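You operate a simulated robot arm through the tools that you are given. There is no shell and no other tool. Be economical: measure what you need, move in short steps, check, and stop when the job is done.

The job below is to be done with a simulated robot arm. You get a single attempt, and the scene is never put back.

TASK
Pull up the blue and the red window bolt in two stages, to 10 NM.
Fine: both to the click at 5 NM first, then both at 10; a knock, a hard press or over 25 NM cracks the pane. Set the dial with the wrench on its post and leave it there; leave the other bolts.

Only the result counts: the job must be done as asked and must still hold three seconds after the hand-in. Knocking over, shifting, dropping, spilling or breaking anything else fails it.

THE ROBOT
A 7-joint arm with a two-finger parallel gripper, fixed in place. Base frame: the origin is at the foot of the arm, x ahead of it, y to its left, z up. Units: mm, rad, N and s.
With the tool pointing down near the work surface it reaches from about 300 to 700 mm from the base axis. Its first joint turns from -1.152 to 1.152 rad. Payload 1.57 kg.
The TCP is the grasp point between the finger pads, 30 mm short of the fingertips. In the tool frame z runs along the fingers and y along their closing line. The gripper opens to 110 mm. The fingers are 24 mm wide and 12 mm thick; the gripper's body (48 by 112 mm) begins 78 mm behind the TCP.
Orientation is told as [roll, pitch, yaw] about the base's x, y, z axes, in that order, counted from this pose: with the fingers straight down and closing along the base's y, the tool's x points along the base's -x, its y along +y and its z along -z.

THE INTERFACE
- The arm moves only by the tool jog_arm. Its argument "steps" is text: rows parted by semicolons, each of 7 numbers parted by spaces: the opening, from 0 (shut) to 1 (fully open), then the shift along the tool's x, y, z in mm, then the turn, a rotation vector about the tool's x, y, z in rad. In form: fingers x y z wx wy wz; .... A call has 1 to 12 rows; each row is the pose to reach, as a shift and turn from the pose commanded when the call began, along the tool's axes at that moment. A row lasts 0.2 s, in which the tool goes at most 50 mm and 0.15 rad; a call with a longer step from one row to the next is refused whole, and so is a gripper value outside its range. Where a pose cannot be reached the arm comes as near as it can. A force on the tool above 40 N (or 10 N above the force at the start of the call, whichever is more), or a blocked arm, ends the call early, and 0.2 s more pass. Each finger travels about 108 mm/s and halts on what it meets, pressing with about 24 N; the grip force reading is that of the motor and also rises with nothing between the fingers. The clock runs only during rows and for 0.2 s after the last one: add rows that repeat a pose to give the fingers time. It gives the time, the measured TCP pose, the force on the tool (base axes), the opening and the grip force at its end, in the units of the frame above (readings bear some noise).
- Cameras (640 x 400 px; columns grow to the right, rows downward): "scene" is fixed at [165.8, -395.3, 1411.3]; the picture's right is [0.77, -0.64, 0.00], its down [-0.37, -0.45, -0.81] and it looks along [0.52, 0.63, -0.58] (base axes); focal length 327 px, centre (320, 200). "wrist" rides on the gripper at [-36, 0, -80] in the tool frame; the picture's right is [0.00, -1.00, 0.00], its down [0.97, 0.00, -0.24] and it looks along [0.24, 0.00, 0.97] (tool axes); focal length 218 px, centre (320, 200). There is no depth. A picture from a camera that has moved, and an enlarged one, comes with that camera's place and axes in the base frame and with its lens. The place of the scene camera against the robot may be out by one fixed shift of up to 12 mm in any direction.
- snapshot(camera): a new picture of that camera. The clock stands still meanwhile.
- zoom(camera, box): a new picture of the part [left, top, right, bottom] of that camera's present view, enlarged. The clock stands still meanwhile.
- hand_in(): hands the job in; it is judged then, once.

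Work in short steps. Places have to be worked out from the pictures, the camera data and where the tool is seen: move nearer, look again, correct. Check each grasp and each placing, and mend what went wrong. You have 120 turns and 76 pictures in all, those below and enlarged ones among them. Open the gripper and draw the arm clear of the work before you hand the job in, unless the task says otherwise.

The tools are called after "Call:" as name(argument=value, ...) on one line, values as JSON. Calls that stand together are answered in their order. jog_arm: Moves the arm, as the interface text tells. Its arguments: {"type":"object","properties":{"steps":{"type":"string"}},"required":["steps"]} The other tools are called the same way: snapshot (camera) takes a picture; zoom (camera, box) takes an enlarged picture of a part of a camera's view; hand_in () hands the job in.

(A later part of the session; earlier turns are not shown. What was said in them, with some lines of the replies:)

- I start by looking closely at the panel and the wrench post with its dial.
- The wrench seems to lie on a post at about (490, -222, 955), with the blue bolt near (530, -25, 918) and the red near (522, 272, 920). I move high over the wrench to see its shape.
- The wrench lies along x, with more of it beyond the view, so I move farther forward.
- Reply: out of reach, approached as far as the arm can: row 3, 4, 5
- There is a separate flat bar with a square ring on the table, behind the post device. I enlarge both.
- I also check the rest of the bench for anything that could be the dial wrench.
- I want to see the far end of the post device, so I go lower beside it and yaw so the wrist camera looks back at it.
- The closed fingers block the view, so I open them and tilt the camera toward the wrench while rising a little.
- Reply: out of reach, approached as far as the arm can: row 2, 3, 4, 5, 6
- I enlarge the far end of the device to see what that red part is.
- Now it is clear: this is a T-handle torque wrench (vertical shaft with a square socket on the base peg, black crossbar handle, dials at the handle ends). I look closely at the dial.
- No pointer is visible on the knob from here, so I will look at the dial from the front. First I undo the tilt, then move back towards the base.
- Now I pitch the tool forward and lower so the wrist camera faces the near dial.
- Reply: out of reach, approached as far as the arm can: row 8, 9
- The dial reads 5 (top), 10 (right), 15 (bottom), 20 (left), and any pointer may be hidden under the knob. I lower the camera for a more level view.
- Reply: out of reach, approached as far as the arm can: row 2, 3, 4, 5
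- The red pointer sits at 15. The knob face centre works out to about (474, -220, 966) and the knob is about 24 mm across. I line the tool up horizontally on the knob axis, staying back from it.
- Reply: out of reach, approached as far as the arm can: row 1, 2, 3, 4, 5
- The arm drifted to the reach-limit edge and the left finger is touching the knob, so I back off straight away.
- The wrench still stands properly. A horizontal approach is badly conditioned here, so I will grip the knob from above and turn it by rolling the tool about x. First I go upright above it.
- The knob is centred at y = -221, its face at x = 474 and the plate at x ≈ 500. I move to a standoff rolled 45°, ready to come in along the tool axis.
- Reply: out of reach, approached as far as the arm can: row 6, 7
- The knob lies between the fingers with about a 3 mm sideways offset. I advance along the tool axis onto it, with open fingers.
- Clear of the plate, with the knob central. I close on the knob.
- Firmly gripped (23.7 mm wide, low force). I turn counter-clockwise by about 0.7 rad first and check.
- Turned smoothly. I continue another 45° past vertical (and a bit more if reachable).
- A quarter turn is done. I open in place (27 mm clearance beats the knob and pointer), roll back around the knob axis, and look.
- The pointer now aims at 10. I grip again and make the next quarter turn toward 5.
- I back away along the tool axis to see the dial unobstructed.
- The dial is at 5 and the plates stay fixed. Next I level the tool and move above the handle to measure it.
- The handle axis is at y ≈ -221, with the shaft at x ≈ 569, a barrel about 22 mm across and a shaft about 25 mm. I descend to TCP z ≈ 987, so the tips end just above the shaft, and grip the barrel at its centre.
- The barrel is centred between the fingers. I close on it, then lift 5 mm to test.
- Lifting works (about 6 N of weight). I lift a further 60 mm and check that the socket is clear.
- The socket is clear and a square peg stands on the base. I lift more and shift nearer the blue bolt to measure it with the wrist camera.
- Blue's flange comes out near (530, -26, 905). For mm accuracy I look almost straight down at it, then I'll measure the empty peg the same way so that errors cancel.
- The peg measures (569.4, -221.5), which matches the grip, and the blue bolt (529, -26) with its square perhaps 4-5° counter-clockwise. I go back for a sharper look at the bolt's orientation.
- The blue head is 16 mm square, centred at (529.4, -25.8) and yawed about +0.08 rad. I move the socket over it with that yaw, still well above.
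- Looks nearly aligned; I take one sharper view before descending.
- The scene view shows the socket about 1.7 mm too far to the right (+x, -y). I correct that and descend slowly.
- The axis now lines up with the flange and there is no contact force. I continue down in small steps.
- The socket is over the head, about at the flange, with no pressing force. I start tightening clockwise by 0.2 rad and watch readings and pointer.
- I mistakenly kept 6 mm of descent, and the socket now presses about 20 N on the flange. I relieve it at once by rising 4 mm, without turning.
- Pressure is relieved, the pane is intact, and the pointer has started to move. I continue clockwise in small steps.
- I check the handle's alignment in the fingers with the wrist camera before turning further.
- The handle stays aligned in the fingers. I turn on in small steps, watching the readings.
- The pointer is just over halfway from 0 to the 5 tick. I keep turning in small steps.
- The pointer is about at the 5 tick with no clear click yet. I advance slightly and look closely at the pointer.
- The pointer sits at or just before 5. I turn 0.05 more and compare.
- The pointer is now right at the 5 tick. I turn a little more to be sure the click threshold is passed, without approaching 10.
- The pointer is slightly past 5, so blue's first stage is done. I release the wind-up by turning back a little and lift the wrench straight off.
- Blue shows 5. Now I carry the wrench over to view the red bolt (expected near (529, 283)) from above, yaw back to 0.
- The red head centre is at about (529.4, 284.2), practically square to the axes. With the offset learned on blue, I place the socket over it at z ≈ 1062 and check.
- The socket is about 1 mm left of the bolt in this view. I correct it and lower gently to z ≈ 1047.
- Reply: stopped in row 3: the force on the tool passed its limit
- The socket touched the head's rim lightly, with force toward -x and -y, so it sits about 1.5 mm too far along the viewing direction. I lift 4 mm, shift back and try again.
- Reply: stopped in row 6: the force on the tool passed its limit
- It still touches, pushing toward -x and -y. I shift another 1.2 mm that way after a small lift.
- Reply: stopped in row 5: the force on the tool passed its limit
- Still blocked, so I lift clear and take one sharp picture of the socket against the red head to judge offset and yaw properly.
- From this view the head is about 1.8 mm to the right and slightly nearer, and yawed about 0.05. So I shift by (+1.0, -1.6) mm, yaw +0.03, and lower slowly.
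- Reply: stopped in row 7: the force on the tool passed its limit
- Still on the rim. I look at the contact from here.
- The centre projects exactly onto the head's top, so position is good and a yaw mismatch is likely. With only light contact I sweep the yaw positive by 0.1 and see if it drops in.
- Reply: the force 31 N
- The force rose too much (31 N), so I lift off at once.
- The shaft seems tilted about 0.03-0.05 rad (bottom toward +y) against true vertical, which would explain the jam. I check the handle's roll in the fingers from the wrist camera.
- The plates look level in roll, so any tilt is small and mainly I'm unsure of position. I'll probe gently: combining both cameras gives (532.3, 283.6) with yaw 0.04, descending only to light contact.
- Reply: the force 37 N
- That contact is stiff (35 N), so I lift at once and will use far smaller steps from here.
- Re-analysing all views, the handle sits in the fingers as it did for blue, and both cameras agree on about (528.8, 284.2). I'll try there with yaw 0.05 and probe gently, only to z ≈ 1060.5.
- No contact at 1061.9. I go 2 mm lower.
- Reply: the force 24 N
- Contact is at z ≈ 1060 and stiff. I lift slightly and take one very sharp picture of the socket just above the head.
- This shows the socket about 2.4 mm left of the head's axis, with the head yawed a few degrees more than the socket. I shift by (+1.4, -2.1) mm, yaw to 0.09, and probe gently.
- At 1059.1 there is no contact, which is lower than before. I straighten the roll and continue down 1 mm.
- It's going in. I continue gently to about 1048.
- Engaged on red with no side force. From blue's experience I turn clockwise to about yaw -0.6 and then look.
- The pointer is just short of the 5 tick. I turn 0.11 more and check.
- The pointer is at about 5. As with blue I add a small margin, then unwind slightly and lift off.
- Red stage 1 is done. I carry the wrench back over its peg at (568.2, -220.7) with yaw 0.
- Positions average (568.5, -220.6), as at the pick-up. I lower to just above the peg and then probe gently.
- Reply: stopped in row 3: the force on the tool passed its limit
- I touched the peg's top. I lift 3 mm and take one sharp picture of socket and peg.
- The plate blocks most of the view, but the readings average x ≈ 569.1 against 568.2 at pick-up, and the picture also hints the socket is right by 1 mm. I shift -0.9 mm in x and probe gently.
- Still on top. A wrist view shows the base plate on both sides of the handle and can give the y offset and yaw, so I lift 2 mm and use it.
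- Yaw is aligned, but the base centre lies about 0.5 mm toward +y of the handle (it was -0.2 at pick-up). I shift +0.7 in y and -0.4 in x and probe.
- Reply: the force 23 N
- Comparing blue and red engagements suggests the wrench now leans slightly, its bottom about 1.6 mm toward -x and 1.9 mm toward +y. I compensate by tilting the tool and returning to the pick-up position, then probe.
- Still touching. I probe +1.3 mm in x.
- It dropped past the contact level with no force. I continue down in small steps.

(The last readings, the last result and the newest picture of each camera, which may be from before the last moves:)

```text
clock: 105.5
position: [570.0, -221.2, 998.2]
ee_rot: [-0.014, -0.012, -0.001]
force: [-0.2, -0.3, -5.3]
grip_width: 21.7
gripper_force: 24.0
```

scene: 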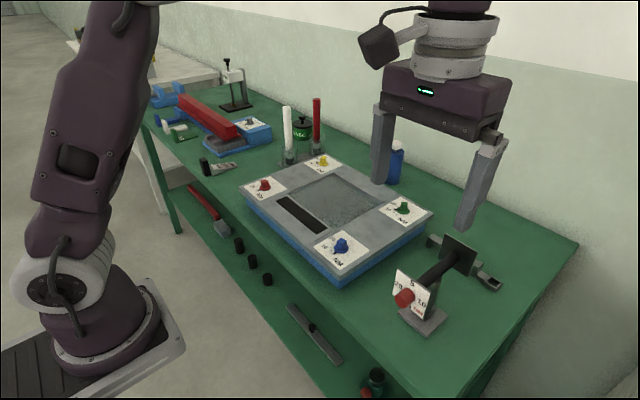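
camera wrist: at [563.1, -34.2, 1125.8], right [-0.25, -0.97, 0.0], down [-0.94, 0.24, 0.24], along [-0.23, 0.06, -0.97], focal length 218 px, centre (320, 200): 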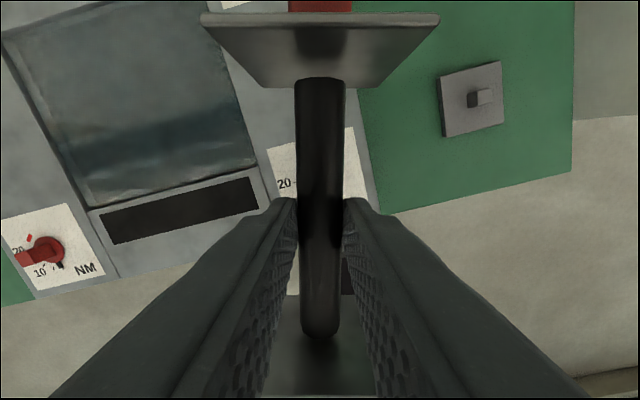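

Going in cleanly. I lower to about 989 and then finish gently.

Call:
jog_arm(steps="0 0 0 1.5 0 0 0;0 0 0 3 0 0 0;0 0 0 4.5 0 0 0;0 0 0 6 0 0 0;0 0 0 7.5 0 0 0;0 0 0 8.5 0 0 0;0 0 0 8.5 0 0 0")

Call:
jog_arm(steps="0 0 0 0.6 0 0 0;0 0 0 1.2 0 0 0;0 0 0 1.8 0 0 0;0 0 0 1.8 0 0 0")

```text
clock: 107.1
position: [570.0, -222.0, 990.2]
ee_rot: [-0.015, -0.013, 0.0]
force: [0.5, 0.2, -6.7]
grip_width: 21.3
gripper_force: 23.7
```

```text
clock: 108.1
position: [570.6, -221.3, 987.8]
ee_rot: [-0.014, -0.013, 0.001]
force: [0.7, -0.6, -6.1]
grip_width: 21.7
gripper_force: 24.2
```

Call:
jog_arm(steps="0 0 0 0.5 0 0 0;0 0 0 1 0 0 0;0 0 0 1 0 0 0")

```text
clock: 108.9
position: [570.1, -222.1, 987.4]
ee_rot: [-0.016, -0.012, 0.0]
force: [-0.1, 0.9, -5.4]
grip_width: 21.5
gripper_force: 23.9
```

Call:
jog_arm(steps="0 0 0 0.4 0 0 0;0 0 0 0.8 0 0 0;0 0 0 0.8 0 0 0")

```text
clock: 109.7
position: [570.3, -221.6, 986.2]
ee_rot: [-0.014, -0.013, 0.002]
force: [0.5, -0.1, -6.5]
grip_width: 21.3
gripper_force: 24.5
```

Call:
jog_arm(steps="0 0 0 0.4 0 0 0;0 0 0 0.8 0 0 0;0 0 0 0.8 0 0 0")

```text
clock: 110.5
position: [570.8, -221.3, 985.2]
ee_rot: [-0.014, -0.011, 0.001]
force: [-0.2, -0.6, -6.3]
grip_width: 21.6
gripper_force: 24.2
```

Close enough to seated. I release, straighten the tool and rise clear.

Call:
jog_arm(steps="0.25 0 0 0 0 0 0;0.4 0 0 0 0 0 0;0.5 0 0 0 -0.014 0.012 0;0.5 0 0 -10 -0.014 0.012 0;0.5 0 0 -40 -0.014 0.012 0;0.5 0 0 -80 -0.014 0.012 0;0.5 0 0 -115 -0.014 0.012 0;0.5 0 0 -115 -0.014 0.012 0")

Call:
zoom(camera="scene", box=[385, 215, 475, 335])

```text
clock: 112.3
position: [568.4, -219.7, 1100.5]
ee_rot: [0.0, 0.0, 0.0]
force: [0.3, 0.3, 0.7]
grip_width: 55.0
gripper_force: 0.1
```

```text
3.33 times, centred on (430, 275) of scene
camera zoom: at [165.8, -395.3, 1411.3], right [0.77, -0.64, 0.0], down [-0.37, -0.45, -0.81], along [0.52, 0.63, -0.58], focal length 1090 px, centre (-47, -50)
```

zoom: 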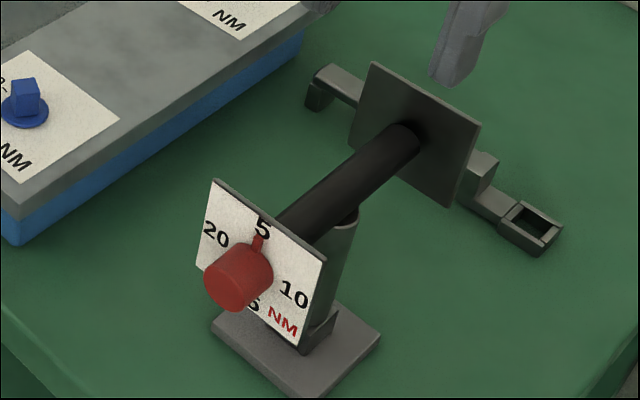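

The wrench stands upright on its peg. Now the dial: I go to the standoff for the knob, rolled the other way so I can turn it clockwise to 10.

Call:
jog_arm(steps="0.5 25 18 0 0 0 0;0.5 50 36 0 0 0 0;0.5 75 54 0 0 0 0;0.5 90 63.5 0 0 0 0;0.5 90 63.5 10 0.13 0 0;0.5 90 63.5 22 0.26 0 0;0.5 90 63.5 34 0.39 0 0;0.5 90 63.5 46 0.52 0 0;0.5 90 63.5 58 0.65 0 0;0.5 90 63.5 71.5 0.785 0 0;0.5 90 63.5 71.5 0.785 0 0")

Call:
jog_arm(steps="0.5 0 0 0 0 0 0;0.5 0 0 0 0 0 0")

```text
clock: 114.7
position: [478.2, -156.3, 1029.0]
ee_rot: [-0.786, 0.002, 0.002]
force: [-0.8, 0.4, -0.3]
grip_width: 54.9
gripper_force: 0.1
```

```text
clock: 115.3
position: [478.1, -155.0, 1028.1]
ee_rot: [-0.786, 0.0, 0.001]
force: [-0.3, 0.2, 0.0]
grip_width: 55.1
gripper_force: 0.1
```

I advance along the tool axis onto the knob and close.

Call:
jog_arm(steps="0.5 0 -0.5 25 0 0 0;0.5 0 -1 50 0 0 0;0.5 0 -1.3 72 0 0 0;0.5 0 -1.3 90 0 0 0;0.5 0 -1.3 90 0 0 0;0.35 0 -1.3 90 0 0 0;0.25 0 -1.3 90 0 0 0;0.1 0 -1.3 90 0 0 0;0.1 0 -1.3 90 0 0 0")

```text
clock: 117.3
position: [478.4, -220.0, 965.5]
ee_rot: [-0.787, -0.002, -0.001]
force: [0.9, 0.8, 0.5]
grip_width: 23.4
gripper_force: 23.7
```

Gripped (23.4 mm). I turn clockwise by 1.57 rad toward 10.

Call:
jog_arm(steps="0.1 0 0 0 -0.14 0 0;0.1 0 0 0 -0.28 0 0;0.1 0 0 0 -0.42 0 0;0.1 0 0 0 -0.56 0 0;0.1 0 0 0 -0.7 0 0;0.1 0 0 0 -0.84 0 0;0.1 0 0 0 -0.98 0 0;0.1 0 0 0 -1.12 0 0;0.1 0 0 0 -1.26 0 0;0.1 0 0 0 -1.4 0 0;0.1 0 0 0 -1.52 0 0;0.1 0 0 0 -1.571 0 0")

Call:
jog_arm(steps="0.1 0 0 0 0 0 0;0.5 0 0 0 0 0 0;0.5 0 0 0 0 0 0;0.5 0 0 -25 0 0 0;0.5 0 0 -50 0 0 0;0.5 0 0 -75 0 0 0;0.5 0 0 -75 0 0 0")

Call:
zoom(camera="scene", box=[385, 230, 475, 335])

```text
clock: 119.9
position: [478.8, -220.4, 966.1]
ee_rot: [0.786, -0.001, 0.0]
force: [0.3, -0.5, 3.4]
grip_width: 23.8
gripper_force: 24.0
```

```text
clock: 121.5
position: [477.8, -275.1, 1019.1]
ee_rot: [0.786, 0.0, 0.0]
force: [-0.2, 0.3, 0.0]
grip_width: 54.9
gripper_force: 0.0
```

```text
3.81 times, centred on (430, 282) of scene
camera zoom: at [165.8, -395.3, 1411.3], right [0.77, -0.64, 0.0], down [-0.37, -0.45, -0.81], along [0.52, 0.63, -0.58], focal length 1246 px, centre (-99, -114)
```

zoom: 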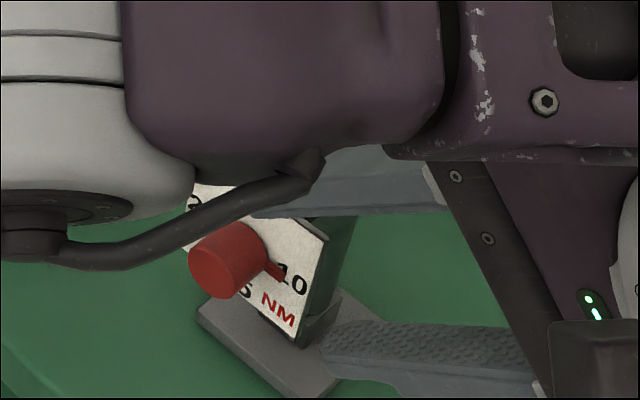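

The pointer is on 10. I level the tool while rising, then go above the handle centre again.

Call:
jog_arm(steps="0.5 0 14 -14 0.13 0 0;0.5 0 28 -28 0.26 0 0;0.5 0 42 -42 0.39 0 0;0.5 0 56.6 -56.6 0.52 0 0;0.5 0 56.6 -56.6 0.65 0 0;0.5 0 56.6 -56.6 0.786 0 0;0.5 0 56.6 -56.6 0.786 0 0")

Call:
jog_arm(steps="0.5 -23 14 0 0 0 0;0.5 -46 28 0 0 0 0;0.5 -69 42 0 0 0 0;0.5 -90.3 54.5 0 0 0 0;0.5 -90.3 54.5 25 0 0 0;0.5 -90.3 54.5 50 0 0 0;0.5 -90.3 54.5 70 0 0 0;0.5 -90.3 54.5 70 0 0 0")

Call:
jog_arm(steps="0.5 0 0 0 0 0 0;0.5 0 0 0 0 0 0")

```text
clock: 123.1
position: [478.5, -274.7, 1098.9]
ee_rot: [-0.004, 0.001, 0.0]
force: [-0.6, -0.4, -0.2]
grip_width: 55.1
gripper_force: 0.0
```

```text
clock: 124.9
position: [570.0, -219.4, 1029.9]
ee_rot: [-0.001, 0.0, 0.0]
force: [-0.6, -0.3, -0.2]
grip_width: 55.0
gripper_force: 0.0
```

```text
clock: 125.5
position: [569.2, -219.2, 1030.1]
ee_rot: [0.002, 0.0, 0.001]
force: [0.0, 0.5, -0.5]
grip_width: 54.9
gripper_force: 0.1
```

I descend onto the handle with a 1 mm correction and grip it.

Call:
jog_arm(steps="0.5 1.0 -1.2 12 0 0 0;0.5 1.0 -1.2 24 0 0 0;0.5 1.0 -1.2 35 0 0 0;0.5 1.0 -1.2 43 0 0 0;0.5 1.0 -1.2 43 0 0 0;0.35 1.0 -1.2 43 0 0 0;0.2 1.0 -1.2 43 0 0 0;0.05 1.0 -1.2 43 0 0 0;0 1.0 -1.2 43 0 0 0;0 1.0 -1.2 43 0 0 0")

Call:
jog_arm(steps="0 0 0 0 0 0 0;0 0 0 0 0 0 0")

Call:
jog_arm(steps="0 0 0 0 0 0 0;0 0 0 0 0 0 0")

```text
clock: 127.7
position: [568.3, -220.1, 986.7]
ee_rot: [0.001, 0.002, 0.0]
force: [0.3, -1.2, -0.3]
grip_width: 21.4
gripper_force: 24.0
```

```text
clock: 128.3
position: [568.9, -220.1, 985.2]
ee_rot: [-0.001, 0.001, -0.001]
force: [-0.4, -0.9, 0.5]
grip_width: 21.4
gripper_force: 24.3
```

```text
clock: 128.9
position: [568.1, -220.0, 986.1]
ee_rot: [-0.001, 0.0, -0.002]
force: [-0.6, -0.9, 0.5]
grip_width: 21.6
gripper_force: 24.4
```

Gripped, and the pose matches the first pick-up. I lift straight up, then move to view the blue bolt.

Call:
jog_arm(steps="0 0 0 -4 0 0 0;0 0 0 -12 0 0 0;0 0 0 -24 0 0 0;0 0 0 -45 0 0 0;0 0 0 -75 0 0 0;0 0 0 -105 0 0 0;0 0 0 -124 0 0 0;0 25 40 -124 0 0 0;0 50 80 -124 0 0 0;0 75 120 -124 0 0 0;0 75 150 -124 0 0 0;0 75 150 -124 0 0 0")

Call:
zoom(camera="wrist", box=[245, 105, 315, 175])

```text
clock: 131.5
position: [492.6, -69.9, 1109.7]
ee_rot: [0.0, 0.002, 0.001]
force: [0.6, 0.1, -6.0]
grip_width: 21.6
gripper_force: 24.3
```

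```text
5.71 times, centred on (280, 140) of wrist
camera zoom: at [529.2, -69.5, 1189.7], right [0.0, -1.0, 0.0], down [-0.97, 0.0, 0.24], along [-0.24, 0.0, -0.97], focal length 1247 px, centre (549, 543)
```

zoom: 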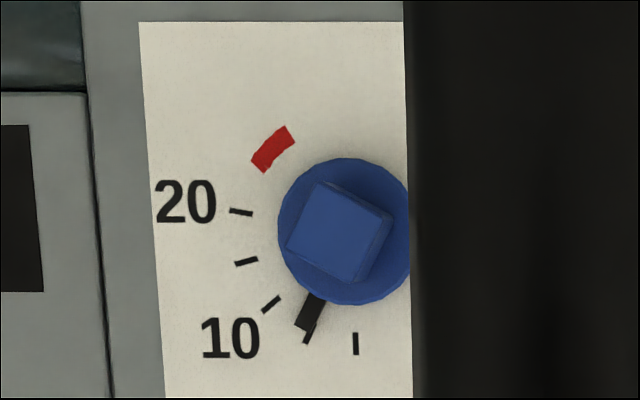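

Blue sits at about 5.5 with its head yawed -0.46. I place the socket over it with that yaw, stopping just above the head.

Call:
jog_arm(steps="0 -12 15 0 0 0 0.12;0 -24 30 0 0 0 0.24;0 -35.5 44.9 0 0 0 0.36;0 -35.5 44.9 15 0 0 0.46;0 -35.5 44.9 32 0 0 0.46;0 -35.5 44.9 44 0 0 0.46;0 -35.5 44.9 47 0 0 0.46;0 -35.5 44.9 47 0 0 0.46")

Call:
jog_arm(steps="0 0 0 0.8 0 0 0;0 0 0 1.6 0 0 0;0 0 0 2.4 0 0 0;0 0 0 2.4 0 0 0")

Call:
jog_arm(steps="0 0 0 0.5 0 0 0;0 0 0 1 0 0 0;0 0 0 1 0 0 0")

```text
clock: 133.3
position: [528.6, -25.1, 1062.7]
ee_rot: [0.0, 0.0, -0.461]
force: [0.5, -0.2, -5.2]
grip_width: 21.4
gripper_force: 24.1
```

```text
clock: 134.3
position: [528.5, -25.9, 1062.3]
ee_rot: [0.001, -0.001, -0.459]
force: [-3.0, -0.5, 14.8]
grip_width: 21.3
gripper_force: 24.0
```

```text
clock: 135.1
position: [528.5, -25.7, 1060.0]
ee_rot: [0.0, -0.002, -0.458]
force: [0.5, -1.9, 14.6]
grip_width: 21.5
gripper_force: 24.7
```

There is contact, but it moved about 2 mm lower at the same force, so it may be partly in. I try a small yaw wiggle at this height.

Call:
jog_arm(steps="0 0 0 0 0 0 -0.02;0 0 0 0 0 0 -0.04;0 0 0 0 0 0 -0.02;0 0 0 0 0 0 0.02;0 0 0 0 0 0 0.04;0 0 0 0 0 0 0")

```text
clock: 136.5
position: [529.0, -25.7, 1059.9]
ee_rot: [-0.001, 0.0, -0.46]
force: [-0.5, -3.8, 15.0]
grip_width: 21.5
gripper_force: 24.0
```

I lift 2.5 mm, shift toward the position where blue engaged before (-0.5, +0.8), and probe.

Call:
jog_arm(steps="0 0 0 -2.5 0 0 0;0 0.8 0.5 -3 0 0 0;0 0.8 0.5 -2 0 0 0;0 0.8 0.5 -1 0 0 0;0 0.8 0.5 -0.2 0 0 0;0 0.8 0.5 -0.2 0 0 0")

```text
clock: 137.9
position: [527.0, -26.2, 1060.1]
ee_rot: [-0.001, 0.0, -0.459]
force: [-1.5, 1.2, 1.1]
grip_width: 21.5
gripper_force: 24.0
```

Less force than before at the same height. I move a bit more the same way.

Call:
jog_arm(steps="0 0 0 -2.5 0 0 0;0 0.6 0.5 -3 0 0 0;0 0.6 0.5 -2 0 0 0;0 0.6 0.5 -1 0 0 0;0 0.6 0.5 -0.2 0 0 0;0 0.6 0.5 -0.2 0 0 0")

```text
clock: 139.3
position: [528.6, -24.5, 1061.3]
ee_rot: [0.0, 0.0, -0.458]
force: [0.3, -0.4, -5.6]
grip_width: 21.6
gripper_force: 24.1
```

No contact now. I lower 1.2 mm.

Call:
jog_arm(steps="0 0 0 0.4 0 0 0;0 0 0 0.8 0 0 0;0 0 0 1.2 0 0 0;0 0 0 1.2 0 0 0")

```text
clock: 140.3
position: [527.7, -23.8, 1057.7]
ee_rot: [0.0, 0.001, -0.459]
force: [-0.3, 0.1, -6.0]
grip_width: 21.7
gripper_force: 23.8
```

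In. I lower to about 1048 gently.

Call:
jog_arm(steps="0 0 0 1 0 0 0;0 0 0 2 0 0 0;0 0 0 3 0 0 0;0 0 0 4 0 0 0;0 0 0 5 0 0 0;0 0 0 5 0 0 0")

Call:
jog_arm(steps="0 0 0 1 0 0 0;0 0 0 2 0 0 0;0 0 0 3 0 0 0;0 0 0 4.5 0 0 0;0 0 0 4.5 0 0 0")

```text
clock: 141.7
position: [529.1, -24.0, 1055.0]
ee_rot: [-0.001, -0.001, -0.46]
force: [0.4, 0.2, -5.8]
grip_width: 21.4
gripper_force: 24.1
```

```text
clock: 142.9
position: [527.0, -24.5, 1049.3]
ee_rot: [-0.001, 0.001, -0.457]
force: [-0.3, 0.2, -5.4]
grip_width: 21.4
gripper_force: 23.8
```

Engaged on blue. I turn clockwise to about yaw -1.12 before checking the pointer.

Call:
jog_arm(steps="0 0 0 0 0 0 0.06;0 0 0 0 0 0 0.12;0 0 0 0 0 0 0.18;0 0 0 0 0 0 0.24;0 0 0 0 0 0 0.3;0 0 0 0 0 0 0.36;0 0 0 0 0 0 0.42;0 0 0 0 0 0 0.48;0 0 0 0 0 0 0.54;0 0 0 0 0 0 0.6;0 0 0 0 0 0 0.66;0 0 0 0 0 0 0.66")

Call:
zoom(camera="scene", box=[325, 230, 360, 262])

```text
clock: 145.5
position: [528.1, -23.8, 1048.6]
ee_rot: [0.0, 0.002, -1.121]
force: [-0.2, 6.9, -0.4]
grip_width: 21.5
gripper_force: 24.2
```

```text
12.50 times, centred on (342, 246) of scene
camera zoom: at [165.8, -395.2, 1411.4], right [0.77, -0.64, 0.0], down [-0.37, -0.45, -0.81], along [0.52, 0.63, -0.58], focal length 4088 px, centre (39, -375)
```

zoom: 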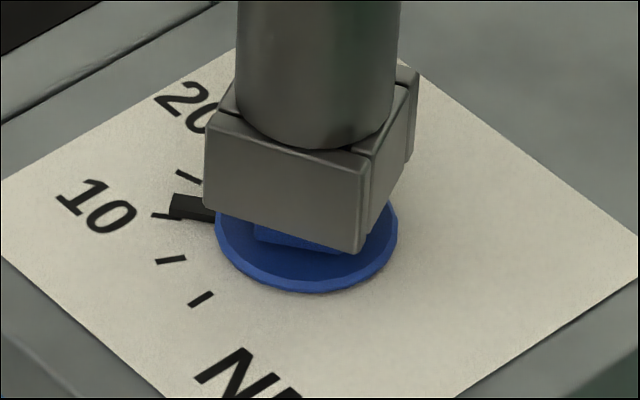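

The pointer is just past the 10 tick (about 10.4). I unwind slightly and lift off.

Call:
jog_arm(steps="0 0 0 0 0 0 -0.05;0 0 0 0 0 0 -0.1;0 0 0 -5 0 0 -0.1;0 0 0 -14 0 0 -0.1;0 0 0 -28 0 0 -0.1;0 0 0 -45 0 0 -0.1;0 0 0 -62 0 0 -0.1;0 0 0 -62 0 0 -0.1")

```text
clock: 147.3
position: [527.3, -24.0, 1111.8]
ee_rot: [-0.001, -0.001, -1.02]
force: [0.4, -0.4, -5.4]
grip_width: 21.6
gripper_force: 23.7
```

Now to the red bolt's viewing spot, back at yaw 0.

Call:
jog_arm(steps="0 30.3 13.6 0 0 0 -0.128;0 60.7 27.3 0 0 0 -0.255;0 91 41 0 0 0 -0.383;0 121.4 54.6 0 0 0 -0.51;0 151.7 68.2 0 0 0 -0.638;0 182.1 81.9 0 0 0 -0.765;0 212.4 95.5 0 0 0 -0.893;0 242.8 109.2 0 0 0 -1.02;0 242.8 109.2 0 0 0 -1.02")

Call:
zoom(camera="wrist", box=[240, 105, 310, 175])

```text
clock: 149.3
position: [491.8, 240.2, 1111.6]
ee_rot: [0.002, 0.002, 0.003]
force: [0.2, -0.4, -5.5]
grip_width: 21.5
gripper_force: 24.3
```

```text
5.71 times, centred on (275, 140) of wrist
camera zoom: at [528.8, 240.5, 1191.8], right [0.0, -1.0, 0.0], down [-0.97, 0.0, 0.24], along [-0.24, 0.0, -0.97], focal length 1247 px, centre (577, 543)
```

zoom: 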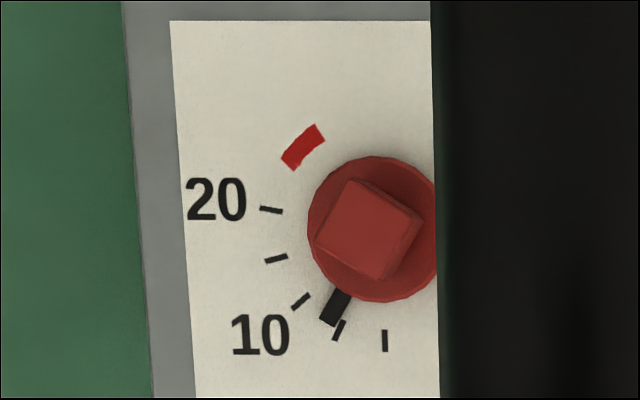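

Red's pointer is between 5 and 10 (about 6.3), its head yawed -0.57. I move the socket over it at (528.5, 283.8), just above the head.

Call:
jog_arm(steps="0 -12 15 0 0 0 0.12;0 -24 30 0 0 0 0.24;0 -35.9 43.6 0 0 0 0.36;0 -35.9 43.6 12 0 0 0.48;0 -35.9 43.6 26 0 0 0.57;0 -35.9 43.6 38 0 0 0.57;0 -35.9 43.6 46 0 0 0.57;0 -35.9 43.6 48.5 0 0 0.57;0 -35.9 43.6 48.5 0 0 0.57")

Call:
jog_arm(steps="0 0 0 0.8 0 0 0;0 0 0 1.5 0 0 0;0 0 0 2.2 0 0 0;0 0 0 2.2 0 0 0")

```text
clock: 151.3
position: [530.3, 283.9, 1063.2]
ee_rot: [0.0, 0.001, -0.571]
force: [0.3, -0.2, -5.3]
grip_width: 21.4
gripper_force: 24.0
```

```text
clock: 152.3
position: [530.2, 283.3, 1060.1]
ee_rot: [0.0, 0.0, -0.567]
force: [-0.8, 0.8, -4.8]
grip_width: 21.5
gripper_force: 24.1
```

Call:
jog_arm(steps="0 0 0 0.4 0 0 0;0 0 0 0.8 0 0 0;0 0 0 0.8 0 0 0")

```text
clock: 153.1
position: [530.0, 284.4, 1060.3]
ee_rot: [0.002, -0.001, -0.569]
force: [-0.8, 1.0, 6.2]
grip_width: 21.9
gripper_force: 23.6
```

Contact, and x reads about 1.5 mm higher than intended. I lift, shift (-1.5, +0.4) and probe again.

Call:
jog_arm(steps="0 0 0 -2.5 0 0 0;0 1.5 -0.5 -2.5 0 0 0;0 1.5 -0.5 -1.5 0 0 0;0 1.5 -0.5 -0.7 0 0 0;0 1.5 -0.5 0 0 0 0;0 1.5 -0.5 0 0 0 0")

```text
clock: 154.5
position: [527.6, 284.7, 1060.2]
ee_rot: [0.0, 0.0, -0.57]
force: [0.3, 0.2, -6.6]
grip_width: 21.6
gripper_force: 24.9
```

No contact here at the same height. I lower 1.2 mm.

Call:
jog_arm(steps="0 0 0 0.4 0 0 0;0 0 0 0.8 0 0 0;0 0 0 1.2 0 0 0;0 0 0 1.2 0 0 0")

```text
clock: 155.5
position: [527.9, 284.2, 1057.9]
ee_rot: [0.001, 0.0, -0.569]
force: [-0.2, -0.3, -4.9]
grip_width: 21.4
gripper_force: 23.7
```

In. I lower gently to about 1048.

Call:
jog_arm(steps="0 0 0 1 0 0 0;0 0 0 2 0 0 0;0 0 0 3 0 0 0;0 0 0 4 0 0 0;0 0 0 5 0 0 0;0 0 0 5 0 0 0")

Call:
jog_arm(steps="0 0 0 1 0 0 0;0 0 0 2 0 0 0;0 0 0 3 0 0 0;0 0 0 4.5 0 0 0;0 0 0 4.5 0 0 0")

```text
clock: 156.9
position: [528.8, 283.6, 1053.1]
ee_rot: [0.001, 0.001, -0.568]
force: [-0.7, -0.1, -7.0]
grip_width: 21.8
gripper_force: 24.2
```

```text
clock: 158.1
position: [528.8, 283.0, 1049.1]
ee_rot: [-0.001, 0.001, -0.569]
force: [-0.7, 0.3, -5.6]
grip_width: 22.0
gripper_force: 24.4
```

Engaged on red. By analogy with blue (lag included), I turn to yaw -1.10 and then use the last picture to check.

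Call:
jog_arm(steps="0 0 0 0 0 0 0.05;0 0 0 0 0 0 0.1;0 0 0 0 0 0 0.15;0 0 0 0 0 0 0.2;0 0 0 0 0 0 0.25;0 0 0 0 0 0 0.3;0 0 0 0 0 0 0.35;0 0 0 0 0 0 0.4;0 0 0 0 0 0 0.45;0 0 0 0 0 0 0.5;0 0 0 0 0 0 0.53;0 0 0 0 0 0 0.53")

Call:
zoom(camera="scene", box=[246, 162, 284, 200])

```text
clock: 160.7
position: [528.5, 283.1, 1048.9]
ee_rot: [-0.001, 0.001, -1.1]
force: [-2.4, 7.3, -3.1]
grip_width: 21.6
gripper_force: 24.4
```

```text
10.53 times, centred on (265, 181) of scene
camera zoom: at [165.8, -395.1, 1411.4], right [0.77, -0.64, 0.0], down [-0.37, -0.45, -0.81], along [0.52, 0.63, -0.58], focal length 3442 px, centre (899, 400)
```

zoom: 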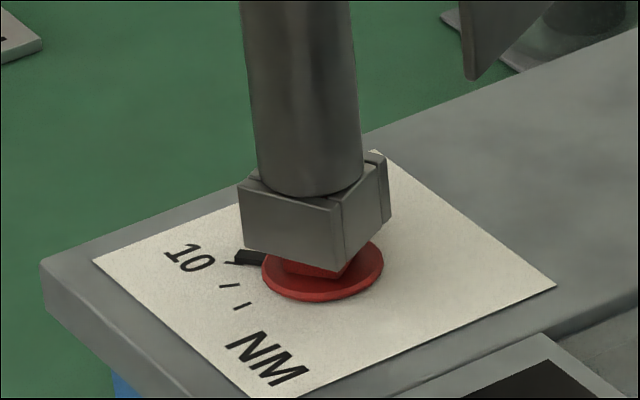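

The pointer is practically on 10, about 1.5° less than blue was. I add 0.03 rad for the click margin, then unwind and lift off.

Call:
jog_arm(steps="0 0 0 0 0 0 0.015;0 0 0 0 0 0 0.03;0 0 0 0 0 0 0.03;0 0 0 0 0 0 -0.02;0 0 0 0 0 0 -0.07;0 0 0 -5 0 0 -0.07;0 0 0 -14 0 0 -0.07;0 0 0 -28 0 0 -0.07;0 0 0 -45 0 0 -0.07;0 0 0 -62 0 0 -0.07;0 0 0 -62 0 0 -0.07")

```text
clock: 163.1
position: [527.6, 283.6, 1111.9]
ee_rot: [0.0, 0.0, -1.032]
force: [0.1, -0.3, -6.2]
grip_width: 21.7
gripper_force: 24.3
```

I carry the wrench back above its peg at yaw 0.

Call:
jog_arm(steps="0 -37.8 -18.65 0 0 0 -0.086;0 -75.6 -37.3 0 0 0 -0.172;0 -113.4 -55.95 0 0 0 -0.258;0 -151.1 -74.6 0 0 0 -0.344;0 -188.9 -93.25 0 0 0 -0.43;0 -226.7 -111.9 0 0 0 -0.516;0 -264.5 -130.55 0 0 0 -0.602;0 -302.3 -149.2 0 0 0 -0.688;0 -340 -167.85 0 0 0 -0.774;0 -377.8 -186.5 0 0 0 -0.86;0 -415.6 -205.2 0 0 0 -0.946;0 -453.4 -223.8 0 0 0 -1.032")

Call:
jog_arm(steps="0 0 0 20 0 0 0;0 0 0 40 0 0 0;0 0 0 60 0 0 0;0 0 0 80 0 0 0;0 0 0 95 0 0 0;0 0 0 100 0 0 0;0 0 0 100 0 0 0")

Call:
jog_arm(steps="0 0 0 0 0 0 0;0 0 0 0 0 0 0")

Call:
jog_arm(steps="0 0 0 0 0 0 0;0 0 0 0 0 0 0")

```text
clock: 165.7
position: [570.1, -220.6, 1112.1]
ee_rot: [-0.001, 0.001, 0.004]
force: [0.2, -0.3, -5.7]
grip_width: 21.5
gripper_force: 24.0
```

```text
clock: 167.3
position: [569.1, -221.7, 1010.7]
ee_rot: [0.0, 0.0, 0.0]
force: [0.4, 0.5, -6.1]
grip_width: 21.8
gripper_force: 24.2
```

```text
clock: 167.9
position: [569.9, -219.5, 1011.5]
ee_rot: [0.001, 0.001, 0.001]
force: [0.6, -0.2, -5.8]
grip_width: 21.5
gripper_force: 23.5
```

```text
clock: 168.5
position: [569.1, -220.1, 1010.5]
ee_rot: [-0.001, 0.0, 0.002]
force: [-0.3, -0.1, -5.3]
grip_width: 21.3
gripper_force: 23.7
```

Averages (569.5, -220.5, 1010.9), in the right range. I probe gently to just under the peg's top level.

Call:
jog_arm(steps="0 0 0 3 0 0 0;0 0 0 5.5 0 0 0;0 0 0 7 0 0 0;0 0 0 7.7 0 0 0;0 0 0 8.2 0 0 0;0 0 0 8.2 0 0 0")

```text
clock: 169.9
position: [569.6, -220.0, 1003.5]
ee_rot: [-0.002, -0.002, 0.002]
force: [-3.8, 1.4, 8.9]
grip_width: 21.9
gripper_force: 24.3
```

Touching. I try x -1.1 (the pick-up position).

Call:
jog_arm(steps="0 0 0 -2.5 0 0 0;0 1.1 0 -2.5 0 0 0;0 1.1 0 -1.5 0 0 0;0 1.1 0 -0.7 0 0 0;0 1.1 0 0 0 0 0;0 1.1 0 0 0 0 0")

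```text
clock: 171.3
position: [568.0, -221.0, 1004.7]
ee_rot: [-0.001, 0.0, 0.002]
force: [-4.0, 2.8, 11.6]
grip_width: 21.6
gripper_force: 24.3
```

Not there. I try (569.5, -221.8), near where it went in last time.

Call:
jog_arm(steps="0 0 0 -2.5 0 0 0;0 -1.3 -1.3 -2.5 0 0 0;0 -1.3 -1.3 -1.5 0 0 0;0 -1.3 -1.3 -0.7 0 0 0;0 -1.3 -1.3 0 0 0 0;0 -1.3 -1.3 0 0 0 0")

```text
clock: 172.7
position: [569.4, -221.6, 1002.1]
ee_rot: [-0.001, -0.001, 0.003]
force: [-0.3, 0.4, -5.7]
grip_width: 21.8
gripper_force: 23.4
```

No contact at 1002.1, so it is entering. I lower step by step.

Call:
jog_arm(steps="0 0 0 0.7 0 0 0;0 0 0 1.4 0 0 0;0 0 0 2 0 0 0;0 0 0 2 0 0 0")

Call:
jog_arm(steps="0 0 0 0.7 0 0 0;0 0 0 1.4 0 0 0;0 0 0 2 0 0 0;0 0 0 2 0 0 0")

```text
clock: 173.7
position: [569.9, -223.0, 1000.8]
ee_rot: [0.001, 0.0, 0.002]
force: [-0.3, 0.2, -4.9]
grip_width: 21.8
gripper_force: 23.9
```

```text
clock: 174.7
position: [569.6, -221.1, 998.2]
ee_rot: [0.0, -0.002, 0.002]
force: [-0.1, -0.4, -5.9]
grip_width: 21.7
gripper_force: 24.1
```

Call:
jog_arm(steps="0 0 0 1.5 0 0 0;0 0 0 3 0 0 0;0 0 0 4.5 0 0 0;0 0 0 6 0 0 0;0 0 0 7.5 0 0 0;0 0 0 9 0 0 0;0 0 0 9 0 0 0")

Call:
jog_arm(steps="0 0 0 0.7 0 0 0;0 0 0 1.4 0 0 0;0 0 0 2 0 0 0;0 0 0 2 0 0 0")

```text
clock: 176.3
position: [569.5, -221.5, 989.7]
ee_rot: [0.0, -0.001, 0.002]
force: [-0.1, -0.2, -5.7]
grip_width: 21.7
gripper_force: 23.9
```

```text
clock: 177.3
position: [569.5, -221.4, 989.0]
ee_rot: [0.001, -0.001, 0.002]
force: [0.2, 0.1, -6.2]
grip_width: 21.6
gripper_force: 24.1
```

Call:
jog_arm(steps="0 0 0 0.6 0 0 0;0 0 0 1.2 0 0 0;0 0 0 1.2 0 0 0")

Call:
jog_arm(steps="0 0 0 0.4 0 0 0;0 0 0 0.8 0 0 0;0 0 0 0.8 0 0 0")

```text
clock: 178.1
position: [570.7, -221.6, 987.0]
ee_rot: [0.0, -0.002, 0.002]
force: [0.1, -0.4, -5.4]
grip_width: 21.8
gripper_force: 24.4
```

```text
clock: 178.9
position: [569.9, -220.5, 985.3]
ee_rot: [-0.001, 0.0, 0.002]
force: [-0.1, -0.1, -5.7]
grip_width: 21.5
gripper_force: 24.3
```

As last time, it is within a fraction of a millimetre of its seat. I release, rise and retreat clear.

Call:
jog_arm(steps="0.25 0 0 0 0 0 0;0.4 0 0 0 0 0 0;0.5 0 0 0 0 0 0;0.5 0 0 -10 0 0 0;0.5 0 0 -40 0 0 0;0.5 0 0 -80 0 0 0;0.5 0 0 -120 0 0 0;0.5 40 20 -150 0 0 0;0.5 80 40 -170 0 0 0;0.5 120 60 -180 0 0 0;0.5 120 60 -180 0 0 0")

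```text
refused: row 8 steps farther than a row can; nothing moved
```

Call:
jog_arm(steps="0.25 0 0 0 0 0 0;0.4 0 0 0 0 0 0;0.5 0 0 0 0 0 0;0.5 0 0 -10 0 0 0;0.5 0 0 -40 0 0 0;0.5 0 0 -80 0 0 0;0.5 0 0 -120 0 0 0;0.5 30 15 -145 0 0 0;0.5 65 30 -165 0 0 0;0.5 100 50 -180 0 0 0;0.5 100 50 -180 0 0 0")

```text
clock: 181.3
position: [467.6, -171.6, 1167.1]
ee_rot: [0.001, -0.001, 0.002]
force: [0.3, 0.0, 0.9]
grip_width: 54.9
gripper_force: 0.1
5 turns are left
```

The wrench is back on its peg with the dial at 10, and the gripper is open and clear. I hand in.

Call:
hand_in()

```text
The job is handed in.
```

I pulled up the blue and red bolts in two stages. By the pointers, blue ended at about 10.4 NM and red at about 10.3 NM, but I could not confirm a click at any stage. No click showed in the pictures or the force readings, so I judged every stage by the pointer and turned slightly past each tick.

- **First stage:** red went a bit high, to about 6.5 NM; blue was about 5.7 NM.
- **Pressing:** while fitting the socket I pressed on the bolt heads and the peg harder than intended several times. Some contacts on the red head went over 40 N. The pane showed no cracks in the pictures.
- **Last check:** I had no pictures left after the last red turn, so red's final reading is an estimate from the angle turned. The wrench going back on its post was judged only from the position and force readings.
- **Wrench and dial:** the wrench is back on its post with the dial at 10, and I did not touch the other bolts.
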